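You operate a simulated robot arm through the tools that you are given. There is no shell and no other tool.

Carry out the task below with a simulated robot arm. There is one attempt and no reset: what you move stays moved.

## Task
Test the grey unit's stop button, then restart to the test pattern.
Fine: push it, then twist it free.

It is judged by the outcome, as a careful person would: the job done as asked, and still so three seconds after it is handed in. It fails if anything else is knocked over, pushed out of place, dropped, spilled or broken.

## Robot
A 7-joint arm with a two-finger gripper, fixed in place. Base frame: the origin is at the foot of the arm, x ahead of it, y to its left, z up. Units: mm, degrees, N and s.
With the tool pointing down near the work surface it reaches from about 100 to 400 mm from the base axis. Its first joint turns from -143.0 to 143.0 degrees. Payload 1.47 kg.
The tool frame sits at the grasp point between the pads (the TCP): z along the fingers, y along the line on which they close. The tips reach 16 mm beyond it. The gripper opens to 87 mm. The gripper's body begins 55 mm behind the TCP.
Orientation is that of the tool frame in the base frame, as a unit quaternion [x, y, z, w]. With the fingers straight down and closing along the base's y, the tool's x points along the base's -x, its y along +y and its z along -z.

## Interface
- The arm moves only by the tool jog_arm. Its argument "motion" is a list of rows, each a list of 7 numbers: the shift along the tool's x, y, z in cm, then the turn, a rotation vector about the tool's x, y, z in degrees, then the closure in counts, from 0 (fully open) to 255 (shut). In form: [[tx, ty, tz, ax, ay, az, jaw], ...]. A call has 1 to 20 rows; each row is the pose to reach, as a shift and turn from the pose commanded when the call began, along the tool's axes at that moment. Each row takes 0.2 s and may step no farther than 50 mm and 8.6 degrees from the row before; otherwise, or with a gripper value out of range, the whole call is refused. Where a pose cannot be reached the arm comes as near as it can. A force on the tool above 40 N (or 10 N above the force at the start of the call, whichever is more), or a blocked arm, ends the call early, and 0.2 s more pass. The fingers move at their own pace (about 45 mm/s each) and stop on an object; they squeeze with about 28 N. The grip force told is the motor's: it shows also when the fingers shut on nothing. Time passes only in rows, and 0.2 s behind the last, so rows that repeat a pose let the fingers close. It gives the time, the measured TCP pose, the force on the tool (base axes), the opening and the grip force at its end, in the units of the frame above (readings bear some noise), with the torque about the TCP (base axes, N m) and any sound that the robot's microphone picked up.
- Cameras (640 x 400 px; columns grow to the right, rows downward): "scene" is fixed at [63.7, 646.8, 1346.6]; the picture's right is [-0.98, -0.21, 0.00], its down [-0.04, 0.18, -0.98] and it looks along [0.20, -0.96, -0.19] (base axes); focal length 315 px, centre (320, 200). "wrist" rides on the gripper at [73, 12, -90] in the tool frame; the picture's right is [-0.16, 0.99, 0.00], its down [-0.72, -0.12, -0.68] and it looks along [-0.67, -0.11, 0.73] (tool axes); focal length 247 px, centre (320, 200). There is no depth. A picture from a camera that has moved, and an enlarged one, comes with that camera's place and axes in the base frame and with its lens. The place of the scene camera against the robot may be out by one fixed shift of up to 25 mm in any direction.
- capture(camera): a new picture of that camera. It takes no simulated time.
- slide_trunk(by): slides the trunk up (or, below 0, down) by that many mm; the arm rides with it, the base frame stays. It gives what a move gives, with no picture.
- zoom(camera, box): a new picture of the part [left, top, right, bottom] of that camera's present view, enlarged. It takes no simulated time.
- finish_job(): hands the job in; it is judged then, once.

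Nothing tells you positions but the pictures and the camera data. Unless the task says otherwise, let go and move clear before handing in.

The tools are called after ">>>" as name(argument=value, ...) on one line, values as JSON. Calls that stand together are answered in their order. jog_arm: Moves the arm, as the interface text tells. Its arguments: {"type":"object","properties":{"motion":{"type":"array"}},"required":["motion"]} The other tools are called the same way: slide_trunk (by) slides the trunk up or down; capture (camera) takes a picture; zoom (camera, box) takes an enlarged picture of a part of a camera's view; finish_job () hands the job in.

At the start:

```text
time_s: 0.0
eef_pos: [239.8, -410.4, 1019.1]
tool_rot: [0.0, 1.0, -0.001, 0.0]
ft_force: [-0.7, 0.3, -0.3]
moment: [-0.01, 0.02, 0.03]
grip_width: 87.3
grip_force: 0.0
trunk travel left (down, up): [-935.0, 305.0]
```

scene: 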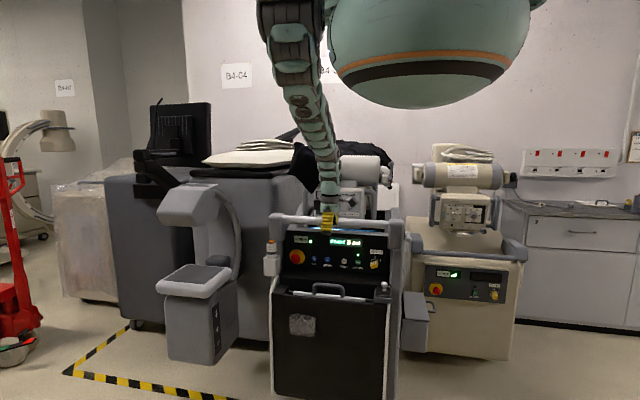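
wrist: 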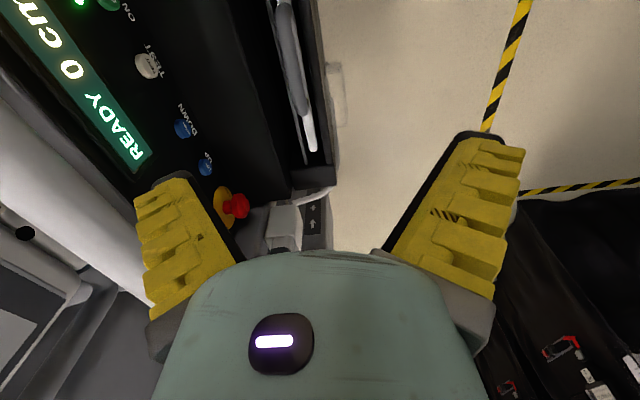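

I see two consoles with stop buttons: a grey/black one near the arm and a cream one to the right. I'll zoom in on both before moving anything.

>>> zoom(camera="scene", box=[260, 200, 420, 300])

>>> zoom(camera="scene", box=[400, 220, 540, 320])

>>> zoom(camera="wrist", box=[0, 0, 340, 260])

>>> zoom(camera="scene", box=[130, 150, 290, 370])

```text
4.00 times, centred on (340, 250) of scene
camera zoom: at [63.7, 646.8, 1346.6], right [-0.98, -0.21, 0.0], down [-0.04, 0.18, -0.98], along [0.2, -0.96, -0.19], focal length 1258 px, centre (240, 0)
```

zoom: 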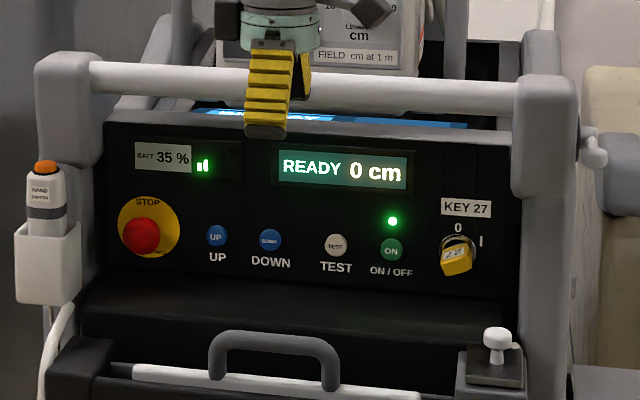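

```text
4.00 times, centred on (470, 270) of scene
camera zoom: at [63.7, 646.8, 1346.6], right [-0.98, -0.21, 0.0], down [-0.04, 0.18, -0.98], along [0.2, -0.96, -0.19], focal length 1258 px, centre (-280, -80)
```

zoom: 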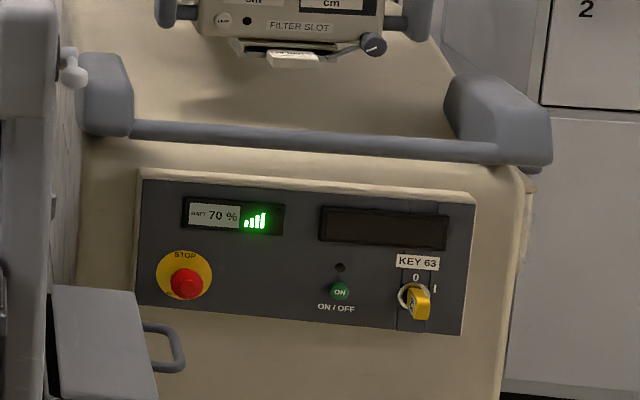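

```text
1.54 times, centred on (170, 130) of wrist
camera zoom: at [167.6, -399.5, 1108.6], right [0.16, 0.99, 0.0], down [0.72, -0.12, 0.68], along [0.67, -0.11, -0.73], focal length 380 px, centre (551, 308)
```

zoom: 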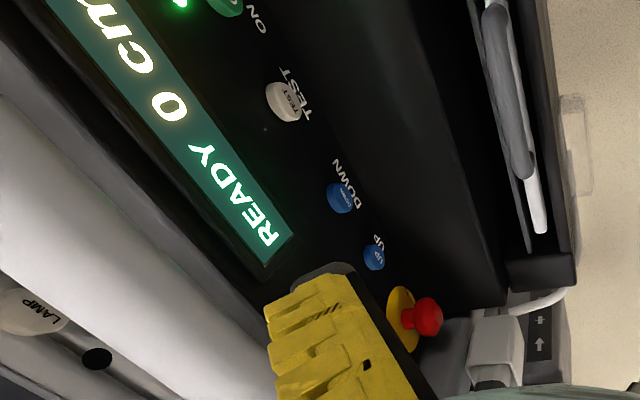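

```text
1.82 times, centred on (210, 260) of scene
camera zoom: at [63.7, 646.8, 1346.6], right [-0.98, -0.21, 0.0], down [-0.04, 0.18, -0.98], along [0.2, -0.96, -0.19], focal length 572 px, centre (520, 91)
```

zoom: 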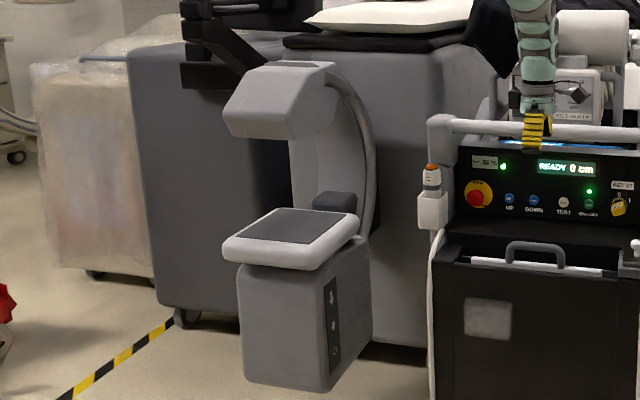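

The grey-framed console with the black panel is the grey unit. Its display reads READY 0 cm, and its stop button is at about (434, -590, 806). The cream unit stays untouched. I'll first back off from the console a little and tilt the tool toward the panel (-y) to see what the arm can reach.

>>> jog_arm(motion=[[0, 1, 0, 8, 0, 0, 0], [0, 2, 0, 16, 0, 0, 0], [0, 3, 0, 24, 0, 0, 0], [0, 4, 0, 32, 0, 0, 0], [0, 5, 0, 40, 0, 0, 0], [0, 6, 0, 45, 0, 0, 0]])

```text
time_s: 1.4
eef_pos: [240.9, -350.7, 1020.3]
tool_rot: [0.0, 0.923, -0.384, 0.0]
ft_force: [-1.0, 0.3, -0.4]
moment: [0.04, 0.0, 0.02]
grip_width: 86.9
grip_force: 0.0
trunk travel left (down, up): [-935.0, 305.0]
```

>>> capture(camera="wrist")

>>> capture(camera="scene")

```text
taken
camera wrist: at [168.0, -279.4, 1074.7], right [0.16, 0.7, -0.7], down [0.72, 0.4, 0.56], along [0.67, -0.6, -0.44], focal length 247 px, centre (320, 200)
```

wrist: 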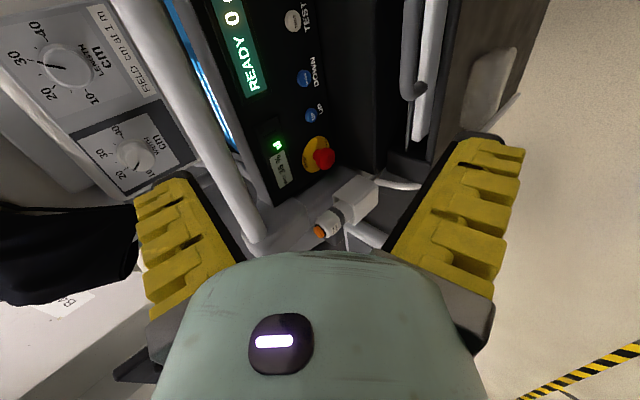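

```text
taken
```

scene: 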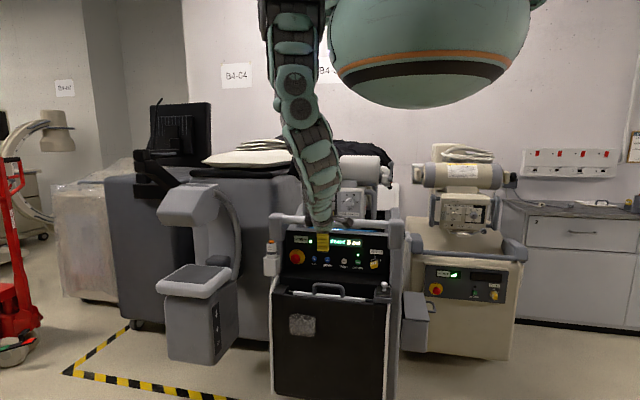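

The tilt works. Triangulating from the two wrist views puts the stop at about (421, -582, 822) and TEST at about (207, -578, 840), and the panel looks close to vertical facing +y. I'll finish the tilt to horizontal while backing off a little more, then lower the trunk.

>>> jog_arm(motion=[[0, 0, -0.7, 8, 0, 0, 0], [0, 0, -1.4, 16, 0, 0, 0], [0, 0, -2.1, 24, 0, 0, 0], [0, 0, -2.8, 32, 0, 0, 0], [0, 0, -3.5, 40, 0, 0, 0], [0, 0, -4.0, 45, 0, 0, 0], [0, 0, -4.0, 45, 0, 0, 0]])

```text
time_s: 3.0
eef_pos: [239.7, -320.8, 1047.5]
tool_rot: [0.0, -0.706, 0.708, 0.001]
ft_force: [0.1, 1.0, -0.5]
moment: [-0.02, 0.02, -0.02]
grip_width: 86.8
grip_force: 0.1
trunk travel left (down, up): [-935.0, 305.0]
```

The tool is now horizontal, facing the panel. I'll lower the trunk about 215 mm to bring it to button height.

>>> slide_trunk(by=-215)

>>> capture(camera="wrist")

>>> capture(camera="scene")

```text
time_s: 5.3
eef_pos: [239.7, -322.5, 832.3]
tool_rot: [0.0, 0.707, -0.707, 0.0]
ft_force: [0.6, 0.7, -0.1]
moment: [0.0, 0.02, 0.02]
grip_width: 87.0
grip_force: 0.1
trunk travel left (down, up): [-720.0, 520.0]
```

```text
taken
camera wrist: at [168.2, -232.8, 820.7], right [0.16, 0.0, -0.99], down [0.72, 0.68, 0.12], along [0.67, -0.73, 0.11], focal length 247 px, centre (320, 200)
```

wrist: 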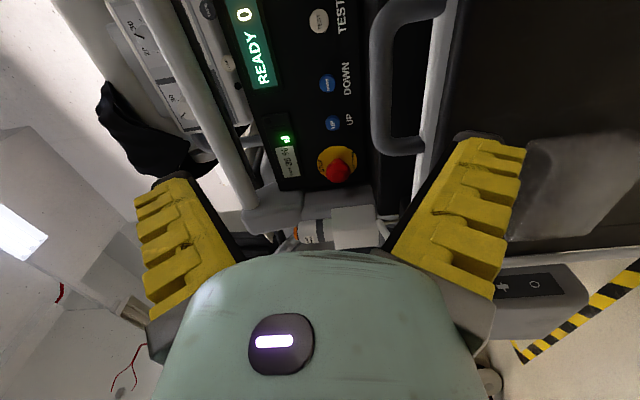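

```text
taken
```

scene: 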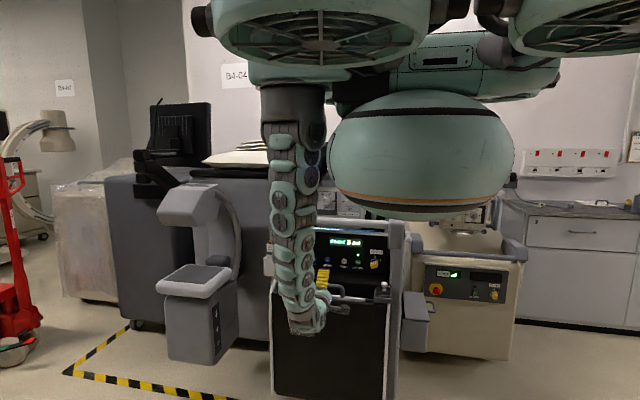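

Now I'll zoom in on the panel from the wrist camera to read the labels around the stop button and refine its position.

>>> zoom(camera="wrist", box=[230, 60, 390, 260])

>>> zoom(camera="wrist", box=[190, 0, 370, 110])

```text
2.00 times, centred on (310, 160) of wrist
camera zoom: at [168.2, -232.8, 820.7], right [0.16, 0.0, -0.99], down [0.72, 0.68, 0.12], along [0.67, -0.73, 0.11], focal length 494 px, centre (340, 280)
```

zoom: 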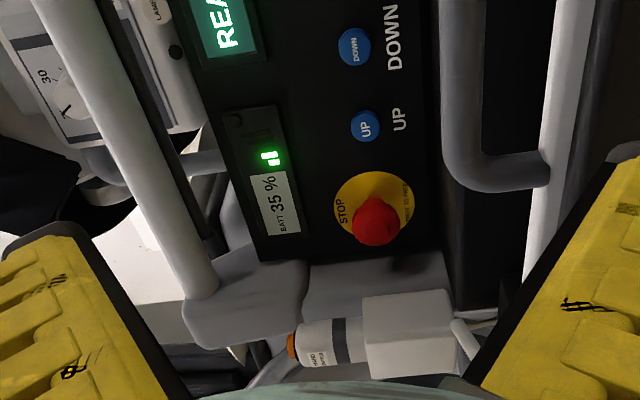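

```text
3.56 times, centred on (280, 55) of wrist
camera zoom: at [168.2, -232.8, 820.7], right [0.16, 0.0, -0.99], down [0.72, 0.68, 0.12], along [0.67, -0.73, 0.11], focal length 878 px, centre (462, 716)
```

zoom: 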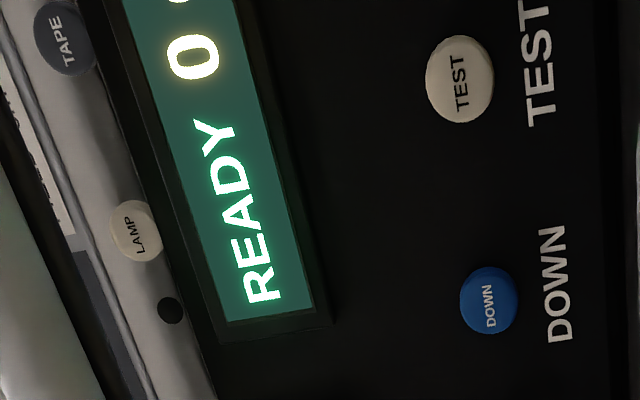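

The yellow plate reads "turn to release". I'll move in front of the stop button, staying about 100 mm off, and close the fingers so I can push with the tips.

>>> jog_arm(motion=[[-2.5, 0.1, 0, 0, 0, 0, 255], [-5, 0.2, 0, 0, 0, 0, 255], [-7.5, 0.3, 0, 0, 0, 0, 255], [-10, 0.4, 2, 0, 0, 0, 255], [-12.5, 0.5, 4, 0, 0, 0, 255], [-15, 0.6, 6, 0, 0, 0, 255], [-17, 0.6, 8, 0, 0, 0, 255], [-17.9, 0.6, 10, 0, 0, 0, 255], [-17.9, 0.6, 12, 0, 0, 0, 255], [-17.9, 0.6, 13, 0, 0, 0, 255], [-17.9, 0.6, 13, 0, 0, 0, 255]])

>>> capture(camera="wrist")

>>> capture(camera="scene")

```text
time_s: 7.7
eef_pos: [407.2, -402.4, 873.7]
tool_rot: [-0.002, -0.707, 0.707, 0.001]
ft_force: [0.4, -0.5, 0.3]
moment: [-0.02, -0.02, 0.0]
grip_width: 0.1
grip_force: 27.7
out of reach, approached as far as the arm can: row 4, 5, 6, 7, 8, 9, 10, 11
trunk travel left (down, up): [-720.0, 520.0]
```

```text
taken
camera wrist: at [335.7, -313.0, 862.7], right [0.16, 0.0, -0.99], down [0.72, 0.68, 0.12], along [0.67, -0.73, 0.11], focal length 247 px, centre (320, 200)
```

wrist: 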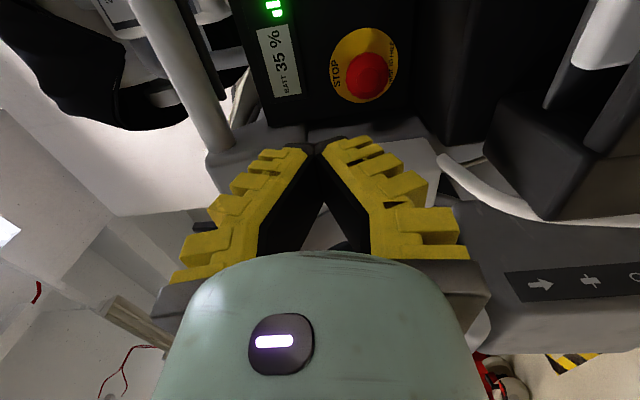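

```text
taken
```

scene: 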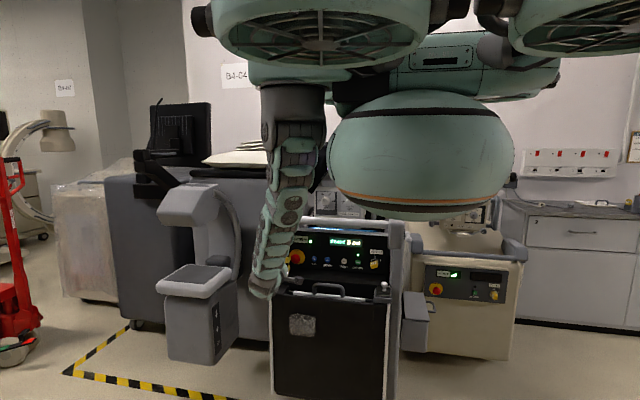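

The arm ran out of reach with its shoulder this high, stopping at (407, -402, 874). I'll back off to a safe spot and then lower the trunk further.

>>> jog_arm(motion=[[2, 0, -2.5, 0, 0, 0, 255], [4, 0, -5, 0, 0, 0, 255], [6, 0, -8, 0, 0, 0, 255], [6, 0, -8, 0, 0, 0, 255]])

```text
time_s: 8.7
eef_pos: [347.8, -324.1, 869.6]
tool_rot: [0.0, 0.707, -0.707, 0.0]
ft_force: [-0.5, 0.8, -0.2]
moment: [-0.04, -0.01, 0.01]
grip_width: 0.1
grip_force: 28.0
trunk travel left (down, up): [-720.0, 520.0]
```

Commanded poses are clamped to what the arm can reach, so relative moves stay predictable. Lowering the trunk 200 mm from this clear position.

>>> slide_trunk(by=-200)

>>> capture(camera="scene")

>>> capture(camera="wrist")

```text
time_s: 10.9
eef_pos: [348.3, -324.5, 671.7]
tool_rot: [0.0, 0.708, -0.706, 0.0]
ft_force: [-0.6, -0.1, -0.2]
moment: [0.05, 0.0, 0.01]
grip_width: 0.2
grip_force: 27.5
trunk travel left (down, up): [-520.0, 720.0]
```

```text
taken
```

scene: 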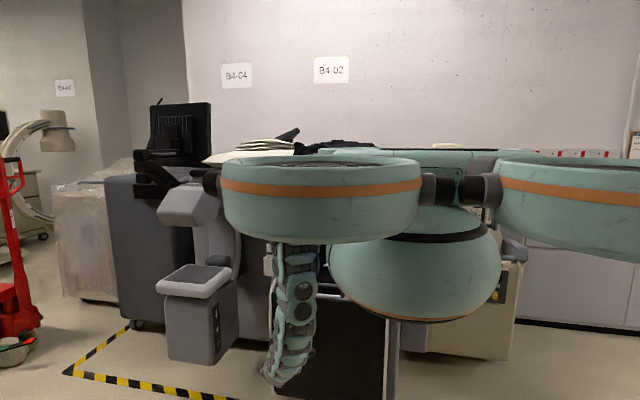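

```text
taken
camera wrist: at [276.1, -234.6, 658.4], right [0.16, 0.0, -0.99], down [0.72, 0.68, 0.12], along [0.67, -0.73, 0.11], focal length 247 px, centre (320, 200)
```

wrist: 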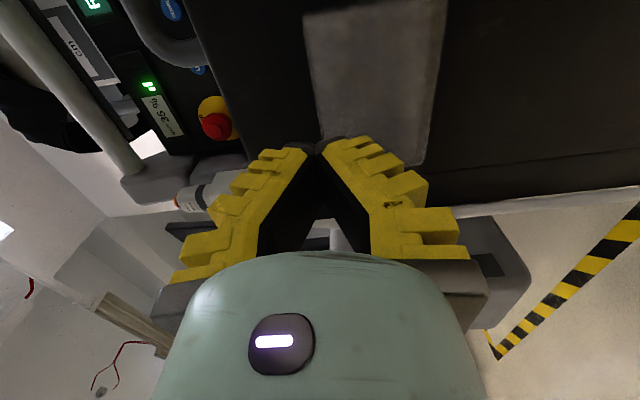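

The stop head now triangulates to about (413, -565, 829). I'll raise the tool to that height and approach to about y = -470, checking reach on the way.

>>> jog_arm(motion=[[-1, -3, 0, 0, 0, 0, 255], [-2, -6, 0, 0, 0, 0, 255], [-3, -9, 0, 0, 0, 0, 255], [-4, -12, 0, 0, 0, 0, 255], [-5, -14, 2, 0, 0, 0, 255], [-6, -15.7, 4, 0, 0, 0, 255], [-6.5, -15.7, 7, 0, 0, 0, 255], [-6.5, -15.7, 10, 0, 0, 0, 255], [-6.5, -15.7, 13, 0, 0, 0, 255], [-6.5, -15.7, 13, 0, 0, 0, 255]])

>>> capture(camera="wrist")

```text
time_s: 13.1
eef_pos: [414.7, -454.9, 826.9]
tool_rot: [0.0, -0.707, 0.707, 0.0]
ft_force: [-0.1, -0.6, -0.2]
moment: [-0.02, -0.03, -0.01]
grip_width: 0.0
grip_force: 27.8
trunk travel left (down, up): [-520.0, 720.0]
```

```text
taken
camera wrist: at [343.5, -365.2, 816.2], right [0.16, 0.0, -0.99], down [0.72, 0.68, 0.12], along [0.67, -0.73, 0.11], focal length 247 px, centre (320, 200)
```

wrist: 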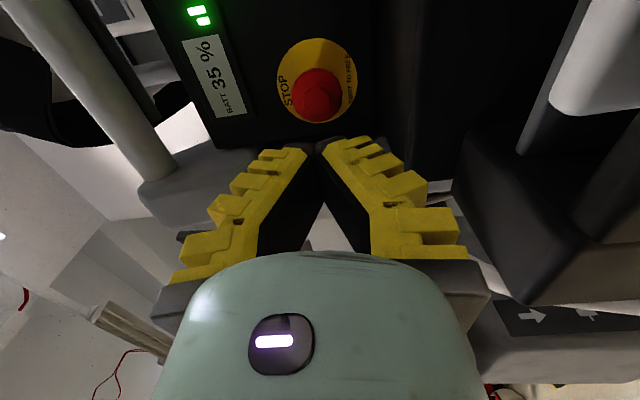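

The arm reached (415, -455, 827). I'll zoom in to refine the button's centre.

>>> zoom(camera="wrist", box=[260, 20, 380, 140])

```text
3.33 times, centred on (320, 80) of wrist
camera zoom: at [343.5, -365.2, 816.2], right [0.16, 0.0, -0.99], down [0.72, 0.68, 0.12], along [0.67, -0.73, 0.11], focal length 823 px, centre (320, 600)
```

zoom: 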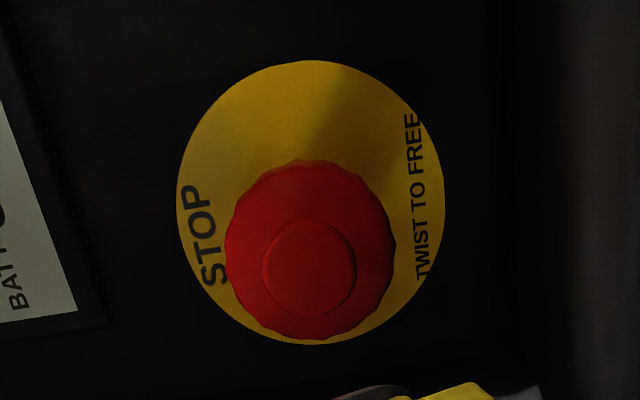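

I take the button axis to be at x≈410, z≈829, with the head face at y≈-541. The label reads "TWIST TO FREE". I'll centre the closed fingertips on it and approach to about 10 mm off.

>>> jog_arm(motion=[[0.47, -0.2, 1.5, 0, 0, 0, 255], [0.47, -0.2, 3.0, 0, 0, 0, 255], [0.47, -0.2, 4.5, 0, 0, 0, 255], [0.47, -0.2, 5.5, 0, 0, 0, 255], [0.47, -0.2, 6.0, 0, 0, 0, 255], [0.47, -0.2, 6.0, 0, 0, 0, 255]])

>>> capture(camera="wrist")

```text
time_s: 14.5
eef_pos: [408.3, -515.7, 829.9]
tool_rot: [0.0, 0.708, -0.706, 0.0]
ft_force: [0.0, 0.7, 0.0]
moment: [-0.01, -0.03, 0.0]
grip_width: 0.0
grip_force: 28.1
trunk travel left (down, up): [-520.0, 720.0]
```

```text
taken
camera wrist: at [336.6, -424.8, 818.1], right [0.16, 0.0, -0.99], down [0.72, 0.68, 0.12], along [0.67, -0.73, 0.11], focal length 247 px, centre (320, 200)
```

wrist: 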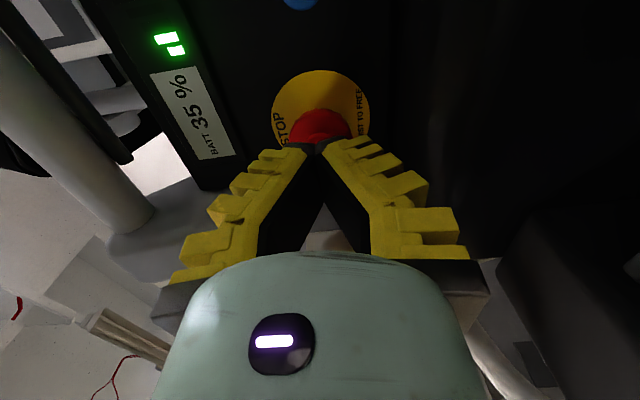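

The tips are lined up with the red head. I'll push in slowly, 2 mm per row.

>>> jog_arm(motion=[[0, 0, 0.2, 0, 0, 0, 255], [0, 0, 0.4, 0, 0, 0, 255], [0, 0, 0.6, 0, 0, 0, 255], [0, 0, 0.8, 0, 0, 0, 255], [0, 0, 1.0, 0, 0, 0, 255], [0, 0, 1.2, 0, 0, 0, 255], [0, 0, 1.4, 0, 0, 0, 255]])

```text
time_s: 16.1
eef_pos: [408.0, -527.6, 829.9]
tool_rot: [0.0, 0.707, -0.707, 0.001]
ft_force: [-0.4, -0.1, -0.7]
moment: [0.01, 0.01, 0.0]
grip_width: 0.0
grip_force: 27.4
trunk travel left (down, up): [-520.0, 720.0]
```

>>> jog_arm(motion=[[0, 0, 0.2, 0, 0, 0, 255], [0, 0, 0.4, 0, 0, 0, 255], [0, 0, 0.6, 0, 0, 0, 255], [0, 0, 0.8, 0, 0, 0, 255], [0, 0, 1.0, 0, 0, 0, 255]])

>>> capture(camera="wrist")

```text
time_s: 17.3
eef_pos: [409.1, -539.1, 828.6]
tool_rot: [-0.001, 0.708, -0.707, -0.001]
ft_force: [-0.1, 0.2, -0.6]
moment: [0.0, 0.0, 0.03]
grip_width: 0.0
grip_force: 27.6
trunk travel left (down, up): [-520.0, 720.0]
```

```text
taken
camera wrist: at [337.4, -449.4, 817.5], right [0.16, 0.0, -0.99], down [0.72, 0.68, 0.12], along [0.67, -0.73, 0.11], focal length 247 px, centre (320, 200)
```

wrist: 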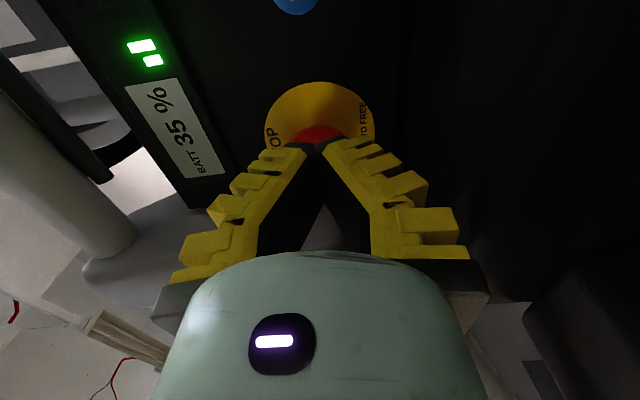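

No contact yet, and the plate looks to be at y≈-582. Continuing the slow push.

>>> jog_arm(motion=[[0, 0, 0.15, 0, 0, 0, 255], [0, 0, 0.3, 0, 0, 0, 255], [0, 0, 0.45, 0, 0, 0, 255], [0, 0, 0.6, 0, 0, 0, 255], [0, 0, 0.75, 0, 0, 0, 255]])

```text
time_s: 18.5
eef_pos: [410.0, -544.6, 828.9]
tool_rot: [0.0, -0.707, 0.707, 0.0]
ft_force: [1.3, 4.4, 2.0]
moment: [-0.03, 0.0, 0.05]
grip_width: 0.0
grip_force: 28.3
trunk travel left (down, up): [-520.0, 720.0]
```

First contact shows as about 4 N. I'll keep pressing in small steps.

>>> jog_arm(motion=[[0, 0, 0.15, 0, 0, 0, 255], [0, 0, 0.3, 0, 0, 0, 255], [0, 0, 0.45, 0, 0, 0, 255], [0, 0, 0.6, 0, 0, 0, 255]])

>>> capture(camera="wrist")

```text
time_s: 19.5
eef_pos: [409.8, -547.9, 828.5]
tool_rot: [0.0, 0.708, -0.706, 0.0]
ft_force: [2.4, 13.4, 2.8]
moment: [-0.07, -0.06, 0.16]
grip_width: 5.9
grip_force: 28.7
trunk travel left (down, up): [-520.0, 720.0]
heard: click
```

```text
taken
camera wrist: at [337.3, -458.7, 816.9], right [0.16, 0.0, -0.99], down [0.72, 0.68, 0.12], along [0.67, -0.73, 0.11], focal length 247 px, centre (320, 200)
```

wrist: 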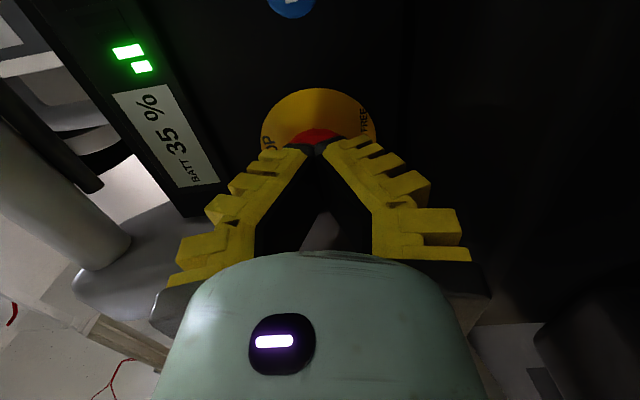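

A click was heard. I'll back straight off and check the button and display.

>>> jog_arm(motion=[[0, 0, -1, 0, 0, 0, 255], [0, 0, -2.5, 0, 0, 0, 255], [0, 0, -4, 0, 0, 0, 255], [0, 0, -6, 0, 0, 0, 255], [0, 0, -8, 0, 0, 0, 255], [0, 0, -8, 0, 0, 0, 255]])

>>> capture(camera="wrist")

>>> capture(camera="scene")

```text
time_s: 20.9
eef_pos: [406.5, -471.7, 830.3]
tool_rot: [0.0, -0.707, 0.708, 0.0]
ft_force: [0.7, -1.0, -0.6]
moment: [0.02, 0.01, -0.03]
grip_width: 0.1
grip_force: 28.2
trunk travel left (down, up): [-520.0, 720.0]
```

```text
taken
camera wrist: at [335.5, -381.4, 817.8], right [0.16, 0.0, -0.99], down [0.72, 0.68, 0.12], along [0.67, -0.73, 0.11], focal length 247 px, centre (320, 200)
```

wrist: 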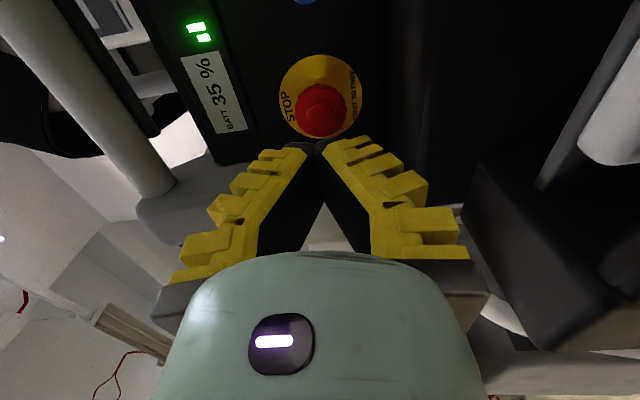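

```text
taken
```

scene: 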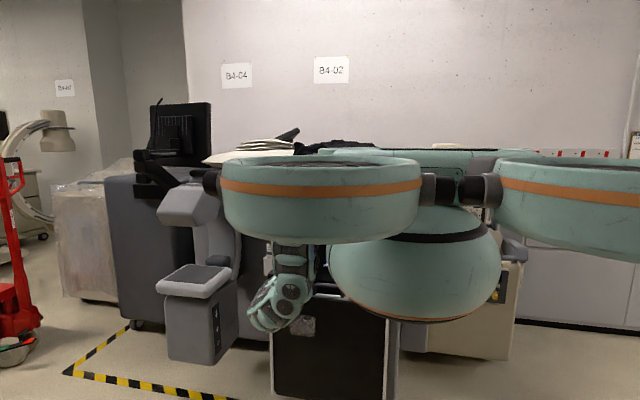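

>>> zoom(camera="wrist", box=[260, 40, 380, 150])

>>> jog_arm(motion=[[2, 0, -2, 0, 0, 0, 255], [4, 0, -4, 0, 0, 0, 255], [7, 0, -7, 0, 0, 0, 255], [10, 0, -10, 0, 0, 0, 255], [13, 0, -12, 0, 0, 0, 255], [16, 0, -13, 0, 0, 0, 255], [16, 0, -13, 0, 0, 0, 255]])

>>> capture(camera="wrist")

```text
3.64 times, centred on (320, 95) of wrist
camera zoom: at [335.5, -381.4, 817.8], right [0.16, 0.0, -0.99], down [0.72, 0.68, 0.12], along [0.67, -0.73, 0.11], focal length 898 px, centre (320, 582)
```

zoom: 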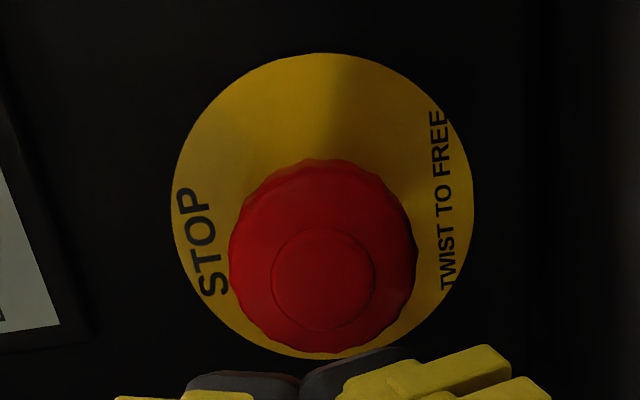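

```text
time_s: 22.5
eef_pos: [247.8, -340.8, 829.0]
tool_rot: [0.0, 0.707, -0.707, -0.001]
ft_force: [0.2, 0.4, -0.6]
moment: [0.01, -0.01, -0.01]
grip_width: 0.0
grip_force: 28.0
trunk travel left (down, up): [-520.0, 720.0]
```

```text
taken
camera wrist: at [175.2, -250.6, 817.4], right [0.16, 0.0, -0.99], down [0.72, 0.68, 0.12], along [0.67, -0.73, 0.11], focal length 247 px, centre (320, 200)
```

wrist: 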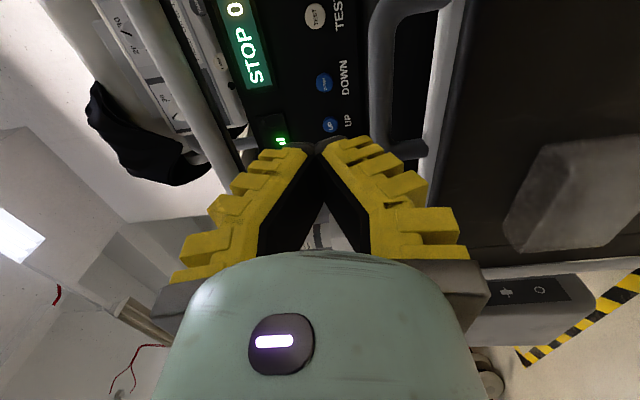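

The display now reads STOP, so the push worked. Next is the twist: I'll return in front of the button with the fingers part open, axis about (416, 830) from the face rays.

>>> jog_arm(motion=[[-3, 0, 1, 0, 0, 0, 75], [-6, 0, 2.5, 0, 0, 0, 75], [-9, 0, 4.5, 0, 0, 0, 75], [-12, -0.05, 7, 0, 0, 0, 75], [-15, -0.1, 10, 0, 0, 0, 75], [-16.8, -0.1, 13, 0, 0, 0, 75], [-16.8, -0.1, 15, 0, 0, 0, 75], [-16.8, -0.1, 15, 0, 0, 0, 75]])

>>> capture(camera="wrist")

```text
time_s: 24.3
eef_pos: [416.3, -490.7, 830.0]
tool_rot: [0.0, -0.707, 0.707, 0.001]
ft_force: [0.4, 0.1, 0.8]
moment: [0.02, -0.01, -0.02]
grip_width: 65.9
grip_force: 2.8
trunk travel left (down, up): [-520.0, 720.0]
```

```text
taken
camera wrist: at [344.1, -400.7, 818.5], right [0.16, 0.0, -0.99], down [0.72, 0.68, 0.12], along [0.67, -0.73, 0.11], focal length 247 px, centre (320, 200)
```

wrist: 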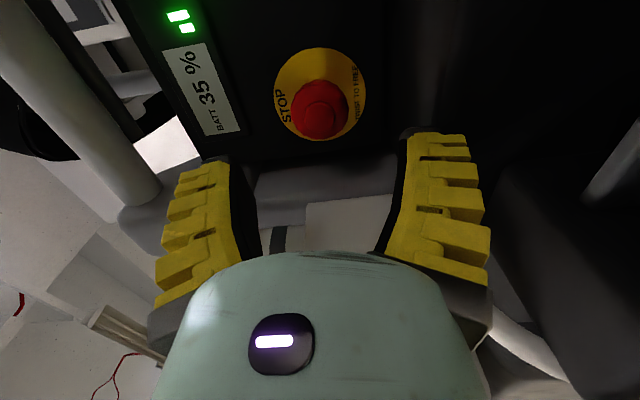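

The fingers are open and straddle the button's line. I'll advance in steps so the pads pass over the red head.

>>> jog_arm(motion=[[0, 0, 1.5, 0, 0, 0, 75], [0, 0, 3.0, 0, 0, 0, 75], [0, 0, 4.5, 0, 0, 0, 75], [0, 0, 5.5, 0, 0, 0, 75], [0, 0, 5.5, 0, 0, 0, 75]])

>>> capture(camera="wrist")

```text
time_s: 24.7
eef_pos: [415.4, -504.1, 835.1]
tool_rot: [-0.002, -0.704, 0.71, 0.001]
ft_force: [-6.6, 27.8, 17.0]
moment: [1.76, 0.24, 0.36]
grip_width: 65.3
grip_force: 6.7
trunk travel left (down, up): [-520.0, 720.0]
stopped in row 2: the force on the tool passed its limit at 51 N (the readings are from after the stop); the commanded pose is now the measured one
```

```text
taken
camera wrist: at [344.5, -414.6, 821.8], right [0.16, -0.01, -0.99], down [0.73, 0.68, 0.11], along [0.67, -0.73, 0.12], focal length 247 px, centre (320, 200)
```

wrist: 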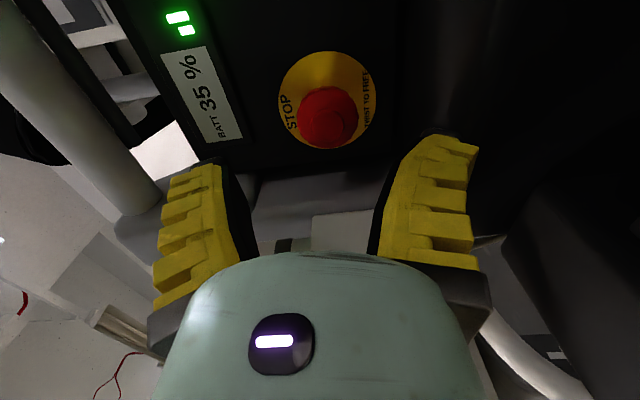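

The tool met something below at about z≈790 while the lower finger passed y≈-475 to -520, and the call stopped at 51 N. I'll back off straight away, then look for the obstruction.

>>> jog_arm(motion=[[0, 0, -1, 0, 0, 0, 75], [0, 0, -2.5, 0, 0, 0, 75], [0, 0, -4, 0, 0, 0, 75], [0, 0, -4, 0, 0, 0, 75]])

>>> capture(camera="wrist")

>>> zoom(camera="wrist", box=[340, 60, 640, 330])

>>> zoom(camera="scene", box=[230, 230, 430, 380])

```text
time_s: 25.7
eef_pos: [415.5, -470.5, 834.8]
tool_rot: [-0.002, -0.704, 0.71, -0.001]
ft_force: [0.9, -1.1, 0.0]
moment: [0.01, 0.02, 0.03]
grip_width: 66.2
grip_force: 3.4
trunk travel left (down, up): [-520.0, 720.0]
```

```text
taken
camera wrist: at [344.5, -380.9, 822.6], right [0.16, -0.01, -0.99], down [0.73, 0.68, 0.11], along [0.67, -0.73, 0.12], focal length 247 px, centre (320, 200)
```

wrist: 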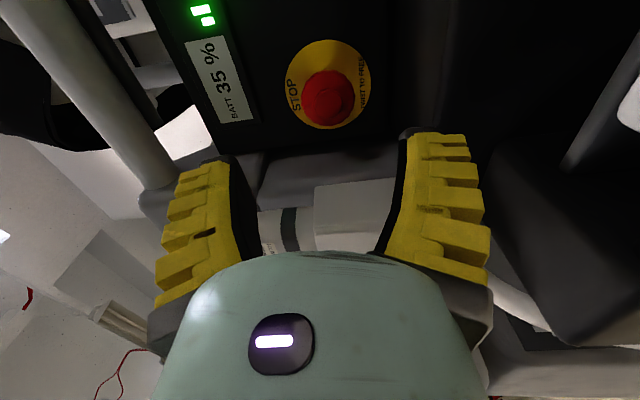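

```text
1.48 times, centred on (490, 195) of wrist
camera zoom: at [344.5, -380.9, 822.6], right [0.16, -0.01, -0.99], down [0.73, 0.68, 0.11], along [0.67, -0.73, 0.12], focal length 366 px, centre (68, 207)
```

zoom: 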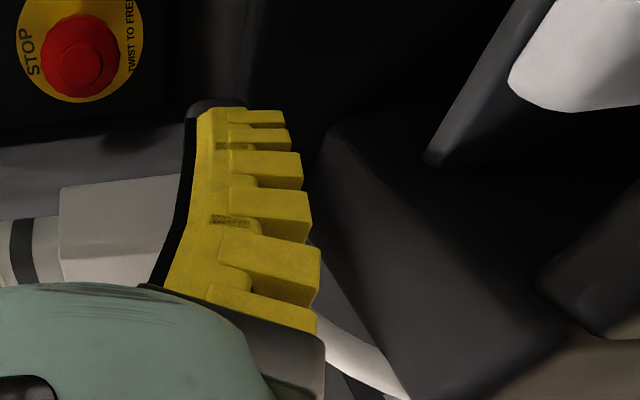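

```text
2.67 times, centred on (330, 305) of scene
camera zoom: at [63.7, 646.8, 1346.6], right [-0.98, -0.21, 0.0], down [-0.04, 0.18, -0.98], along [0.2, -0.96, -0.19], focal length 839 px, centre (293, -80)
```

zoom: 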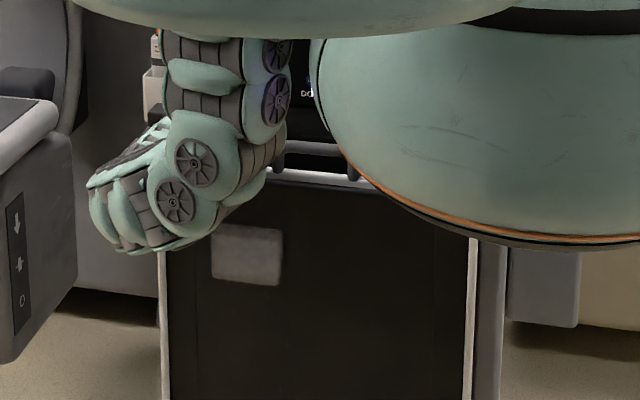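

The obstruction looks like the cabinet's corner block, below and left of the button at about x>420, z≤787. I'll back off more and roll the gripper 90° so the fingers close horizontally, which keeps the tool above that block and puts the camera on top.

>>> jog_arm(motion=[[0, -0.1, -2, -0.5, 0, 0, 75], [0, -0.2, -4, -0.5, 0, 0, 75], [0, -0.2, -5, -0.5, 0, 0, 75], [0, -0.2, -5, -0.5, 0, 0, 75]])

>>> jog_arm(motion=[[0, 0, 0, 0, 0, -8, 90], [0, 0, 0, 0, 0, -16, 90], [0, 0, 0, 0, 0, -24, 90], [0, 0, 0, 0, 0, -32, 90], [0, 0, 0, 0, 0, -40, 90], [0, 0, 0, 0, 0, -48, 90], [0, 0, 0, 0, 0, -56, 90], [0, 0, 0, 0, 0, -64, 90], [0, 0, 0, 0, 0, -72, 90], [0, 0, 0, 0, 0, -80, 90], [0, 0, 0, 0, 0, -88, 90], [0, 0, 0, 0, 0, -90, 90], [0, 0, 0, 0, 0, -90, 90]])

>>> capture(camera="wrist")

```text
time_s: 26.7
eef_pos: [417.3, -420.6, 836.5]
tool_rot: [-0.002, -0.706, 0.708, 0.001]
ft_force: [-0.1, -0.6, 0.0]
moment: [0.02, -0.03, 0.03]
grip_width: 65.9
grip_force: 3.4
trunk travel left (down, up): [-520.0, 720.0]
```

```text
time_s: 29.5
eef_pos: [402.4, -417.6, 835.1]
tool_rot: [0.5, -0.5, 0.501, 0.5]
ft_force: [-0.5, -0.6, -0.5]
moment: [0.05, -0.01, 0.0]
grip_width: 61.4
grip_force: 3.7
out of reach, approached as far as the arm can: row 11, 12, 13
trunk travel left (down, up): [-520.0, 720.0]
```

```text
taken
camera wrist: at [389.4, -327.7, 908.0], right [-0.99, 0.0, -0.16], down [0.12, 0.68, -0.73], along [0.11, -0.73, -0.67], focal length 247 px, centre (320, 200)
```

wrist: 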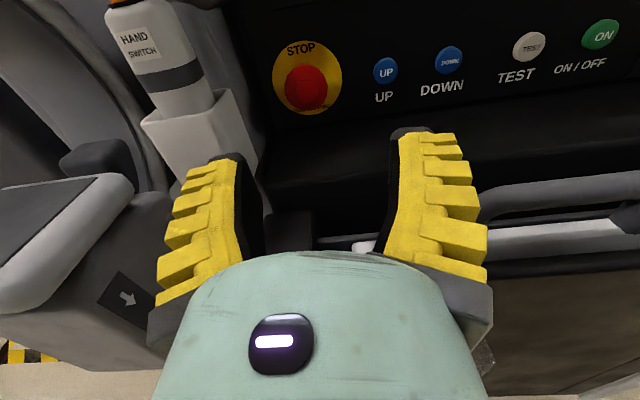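

The horizontal grip gives a clear view, but this roll is near the arm's reach limit. I'll retreat and lower the trunk further so the shoulder is nearer button height.

>>> jog_arm(motion=[[0, 0, -2, 0, 0, 0, 90], [0, 0, -4, 0, 0, 0, 90], [0, 0, -6, 0, 0, 0, 90], [0, 0, -6, 0, 0, 0, 90]])

>>> slide_trunk(by=-130)

>>> capture(camera="scene")

>>> capture(camera="wrist")

```text
time_s: 30.5
eef_pos: [396.6, -359.4, 833.4]
tool_rot: [0.498, -0.5, 0.502, 0.5]
ft_force: [-1.2, 1.3, -0.4]
moment: [-0.02, -0.01, -0.01]
grip_width: 61.2
grip_force: 3.7
out of reach, approached as far as the arm can: row 3, 4
trunk travel left (down, up): [-520.0, 720.0]
```

```text
time_s: 32.1
eef_pos: [395.7, -358.5, 702.6]
tool_rot: [0.5, -0.499, 0.502, 0.499]
ft_force: [-0.1, 0.2, 0.5]
moment: [0.01, 0.0, 0.02]
grip_width: 61.0
grip_force: 3.5
trunk travel left (down, up): [-390.0, 850.0]
```

```text
taken
```

scene: 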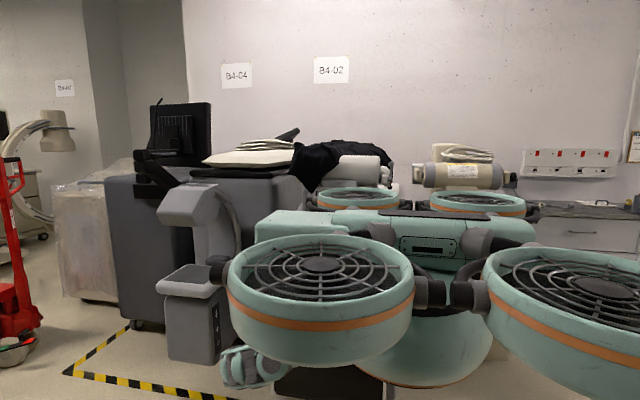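

```text
taken
camera wrist: at [384.3, -269.0, 776.0], right [-0.99, 0.0, -0.16], down [0.12, 0.68, -0.73], along [0.11, -0.73, -0.67], focal length 247 px, centre (320, 200)
```

wrist: 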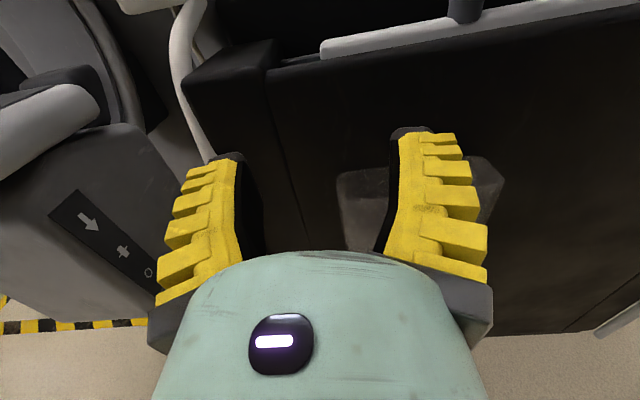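

The robot body is a hovering platform whose front edge stays well short of the console. I'll raise the tool back to button height (a little above, z≈838) at x≈416 and see how far this roll reaches now.

>>> jog_arm(motion=[[2.5, 0, 0, 0, 0, 0, 90], [5, 0, 0, 0, 0, 0, 90], [7.5, -0.5, 0, 0, 0, 0, 90], [10, -1, 0, 0, 0, 0, 90], [12, -1.5, 0, 0, 0, 0, 90], [13.5, -2.0, 0, 0, 0, 0, 90], [13.5, -2.0, 2, 0, 0, 0, 90], [13.5, -2.0, 4, 0, 0, 0, 90], [13.5, -2.0, 6, 0, 0, 0, 90], [13.5, -2.0, 8, 0, 0, 0, 90], [13.5, -2.0, 8, 0, 0, 0, 90]])

>>> capture(camera="wrist")

```text
time_s: 34.5
eef_pos: [414.1, -436.7, 838.0]
tool_rot: [0.499, -0.5, 0.502, 0.499]
ft_force: [0.0, -0.4, -0.6]
moment: [-0.02, -0.05, -0.02]
grip_width: 61.0
grip_force: 3.3
out of reach, approached as far as the arm can: row 1, 2, 3, 4
trunk travel left (down, up): [-390.0, 850.0]
```

```text
taken
camera wrist: at [402.9, -347.5, 911.6], right [-0.99, 0.0, -0.16], down [0.12, 0.68, -0.72], along [0.11, -0.73, -0.67], focal length 247 px, centre (320, 200)
```

wrist: 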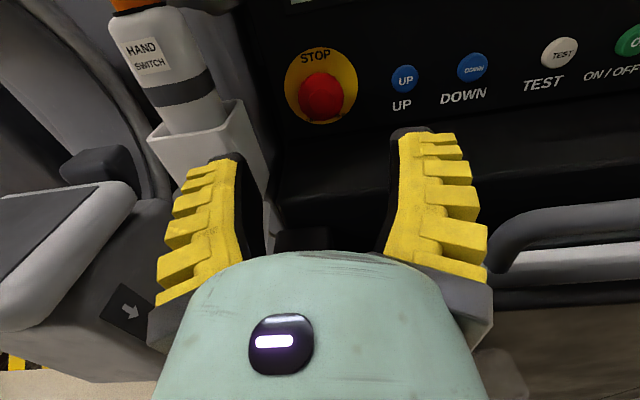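

This height reaches well. I'll zoom in to centre the head precisely between the fingers.

>>> zoom(camera="wrist", box=[260, 30, 390, 150])

>>> zoom(camera="wrist", box=[140, 60, 480, 270])

```text
3.33 times, centred on (325, 90) of wrist
camera zoom: at [402.9, -347.5, 911.6], right [-0.99, 0.0, -0.16], down [0.12, 0.68, -0.72], along [0.11, -0.73, -0.67], focal length 823 px, centre (303, 567)
```

zoom: 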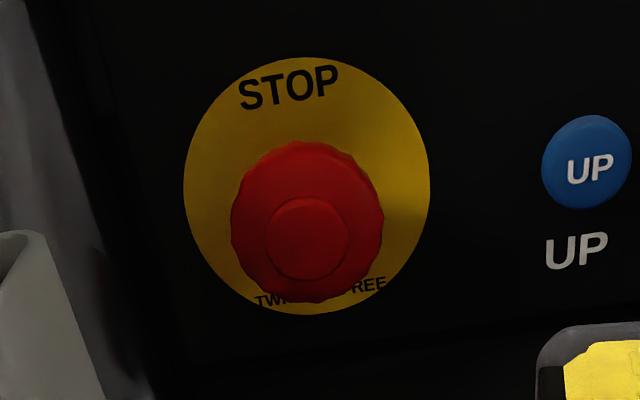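

```text
1.88 times, centred on (310, 165) of wrist
camera zoom: at [402.9, -347.5, 911.6], right [-0.99, 0.0, -0.16], down [0.12, 0.68, -0.72], along [0.11, -0.73, -0.67], focal length 465 px, centre (339, 266)
```

zoom: 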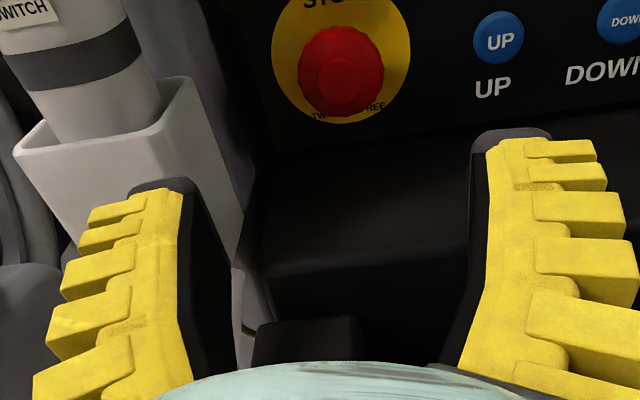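

The head axis is x≈415, z≈830, the pressed face is at y≈-562 and the panel at about -600. I'll align, narrow the fingers a little and advance in short steps.

>>> jog_arm(motion=[[-0.4, -0.1, 1, 0, 0, 0, 108], [-0.75, -0.1, 2, 0, 0, 0, 108], [-0.75, -0.1, 3.5, 0, 0, 0, 108], [-0.75, -0.1, 5, 0, 0, 0, 108], [-0.75, -0.1, 6.5, 0, 0, 0, 108], [-0.75, -0.1, 8, 0, 0, 0, 108], [-0.75, -0.1, 8, 0, 0, 0, 108]])

>>> capture(camera="wrist")

```text
time_s: 36.1
eef_pos: [415.1, -518.4, 830.2]
tool_rot: [0.499, -0.499, 0.503, 0.499]
ft_force: [0.2, 0.2, 0.4]
moment: [0.01, 0.0, -0.04]
grip_width: 55.5
grip_force: 4.1
trunk travel left (down, up): [-390.0, 850.0]
```

```text
taken
camera wrist: at [404.4, -428.2, 903.4], right [-0.99, 0.0, -0.16], down [0.12, 0.68, -0.73], along [0.11, -0.73, -0.67], focal length 247 px, centre (320, 200)
```

wrist: 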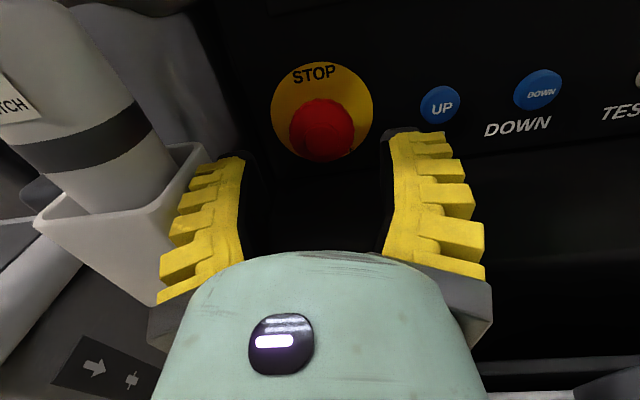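

Clear on both sides, with about 20 mm to the hand-switch holder. I'll advance over the head slowly.

>>> jog_arm(motion=[[0, 0, 0.7, 0, 0, 0, 108], [0, 0, 1.4, 0, 0, 0, 108], [0, 0, 2.1, 0, 0, 0, 108], [0, 0, 2.8, 0, 0, 0, 108], [0, 0, 3.5, 0, 0, 0, 108], [0, 0, 4.1, 0, 0, 0, 108], [0, 0, 4.1, 0, 0, 0, 108]])

>>> capture(camera="wrist")

```text
time_s: 37.7
eef_pos: [415.8, -559.5, 829.7]
tool_rot: [0.498, -0.5, 0.502, 0.5]
ft_force: [0.2, 0.6, 0.1]
moment: [-0.01, 0.02, -0.01]
grip_width: 55.6
grip_force: 3.8
trunk travel left (down, up): [-390.0, 850.0]
```

```text
taken
camera wrist: at [405.3, -469.9, 903.3], right [-0.99, 0.0, -0.16], down [0.12, 0.68, -0.73], along [0.11, -0.73, -0.67], focal length 247 px, centre (320, 200)
```

wrist: 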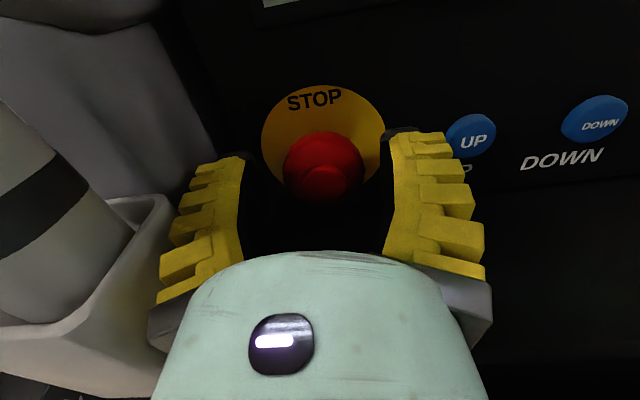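

The head is between the fingers. I'll go 7 mm deeper for a firm hold, then close on it.

>>> jog_arm(motion=[[0, 0, 0.35, 0, 0, 0, 108], [0, 0, 0.7, 0, 0, 0, 108], [0, 0, 0.7, 0, 0, 0, 160], [0, 0, 0.7, 0, 0, 0, 200], [0, 0, 0.7, 0, 0, 0, 255], [0, 0, 0.7, 0, 0, 0, 255]])

>>> capture(camera="wrist")

```text
time_s: 39.1
eef_pos: [414.9, -565.5, 829.6]
tool_rot: [0.498, -0.5, 0.501, 0.501]
ft_force: [-4.3, 4.5, 1.7]
moment: [0.08, 0.0, -0.01]
grip_width: 32.6
grip_force: 30.1
trunk travel left (down, up): [-390.0, 850.0]
```

```text
taken
camera wrist: at [404.1, -476.2, 902.9], right [-0.99, 0.0, -0.16], down [0.12, 0.68, -0.73], along [0.11, -0.73, -0.67], focal length 247 px, centre (320, 200)
```

wrist: 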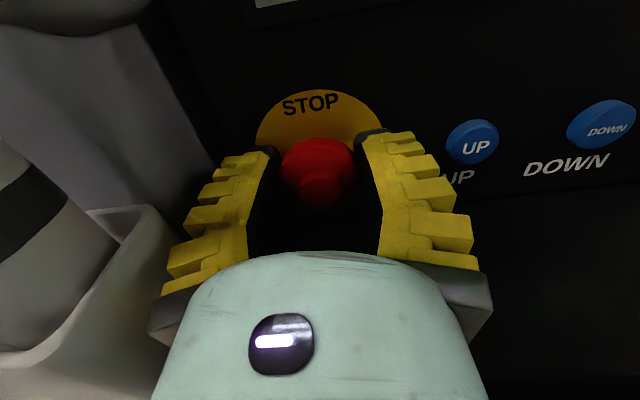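

The fingers hold the head (32.6 mm wide). Now I'll twist clockwise.

>>> jog_arm(motion=[[0, 0, 0, 0, 0, 6, 255], [0, 0, 0, 0, 0, 12, 255], [0, 0, 0, 0, 0, 18, 255], [0, 0, 0, 0, 0, 24, 255], [0, 0, 0, 0, 0, 30, 255], [0, 0, 0, 0, 0, 36, 255]])

>>> capture(camera="wrist")

```text
time_s: 40.5
eef_pos: [414.3, -566.2, 830.7]
tool_rot: [0.319, -0.63, 0.632, 0.32]
ft_force: [-7.9, 5.2, 2.0]
moment: [-0.06, 0.01, -0.02]
grip_width: 31.2
grip_force: 30.3
trunk travel left (down, up): [-390.0, 850.0]
```

```text
taken
camera wrist: at [363.1, -476.1, 882.0], right [-0.7, 0.0, -0.71], down [0.52, 0.68, -0.52], along [0.48, -0.73, -0.48], focal length 247 px, centre (320, 200)
```

wrist: 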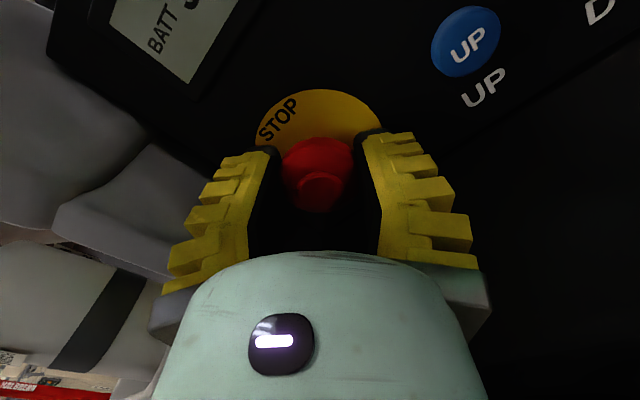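

No click yet after 36° and almost no torque. I'll continue turning clockwise.

>>> jog_arm(motion=[[0, 0, 0, 0, 0, 6, 255], [0, 0, 0, 0, 0, 12, 255], [0, 0, 0, 0, 0, 18, 255], [0, 0, 0, 0, 0, 24, 255]])

>>> capture(camera="wrist")

```text
time_s: 41.5
eef_pos: [414.9, -565.5, 830.9]
tool_rot: [0.184, -0.682, 0.684, 0.182]
ft_force: [-5.5, 3.9, -0.4]
moment: [-0.05, 0.72, 0.03]
grip_width: 32.3
grip_force: 30.2
trunk travel left (down, up): [-390.0, 850.0]
```

```text
taken
camera wrist: at [346.8, -475.7, 856.0], right [-0.35, 0.0, -0.94], down [0.68, 0.68, -0.26], along [0.64, -0.73, -0.24], focal length 247 px, centre (320, 200)
```

wrist: 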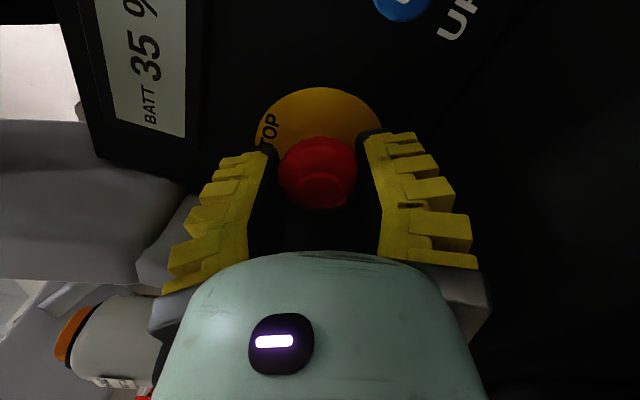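

There's now about 0.7 N·m of resistance. I'll turn slightly further and listen for the release.

>>> jog_arm(motion=[[0, 0, 0, 0, 0, 4, 255], [0, 0, 0, 0, 0, 8, 255], [0, 0, 0, 0, 0, 12, 255]])

>>> capture(camera="wrist")

```text
time_s: 42.3
eef_pos: [414.3, -564.7, 831.0]
tool_rot: [0.111, -0.698, 0.699, 0.11]
ft_force: [-6.8, 3.6, -6.1]
moment: [-0.71, 1.2, 1.23]
grip_width: 31.0
grip_force: 29.9
trunk travel left (down, up): [-390.0, 850.0]
```

```text
taken
camera wrist: at [342.6, -475.4, 841.4], right [-0.16, 0.0, -0.99], down [0.72, 0.68, -0.11], along [0.67, -0.73, -0.1], focal length 247 px, centre (320, 200)
```

wrist: 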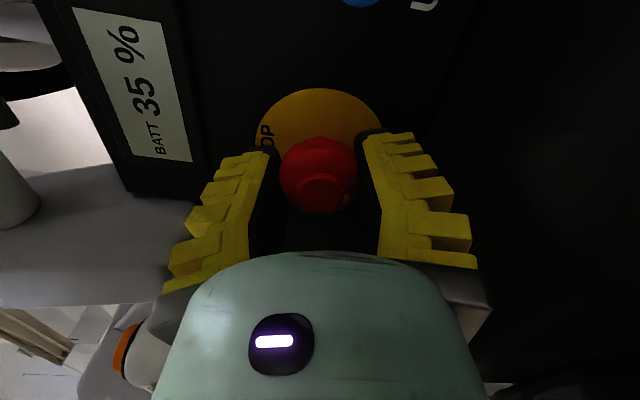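

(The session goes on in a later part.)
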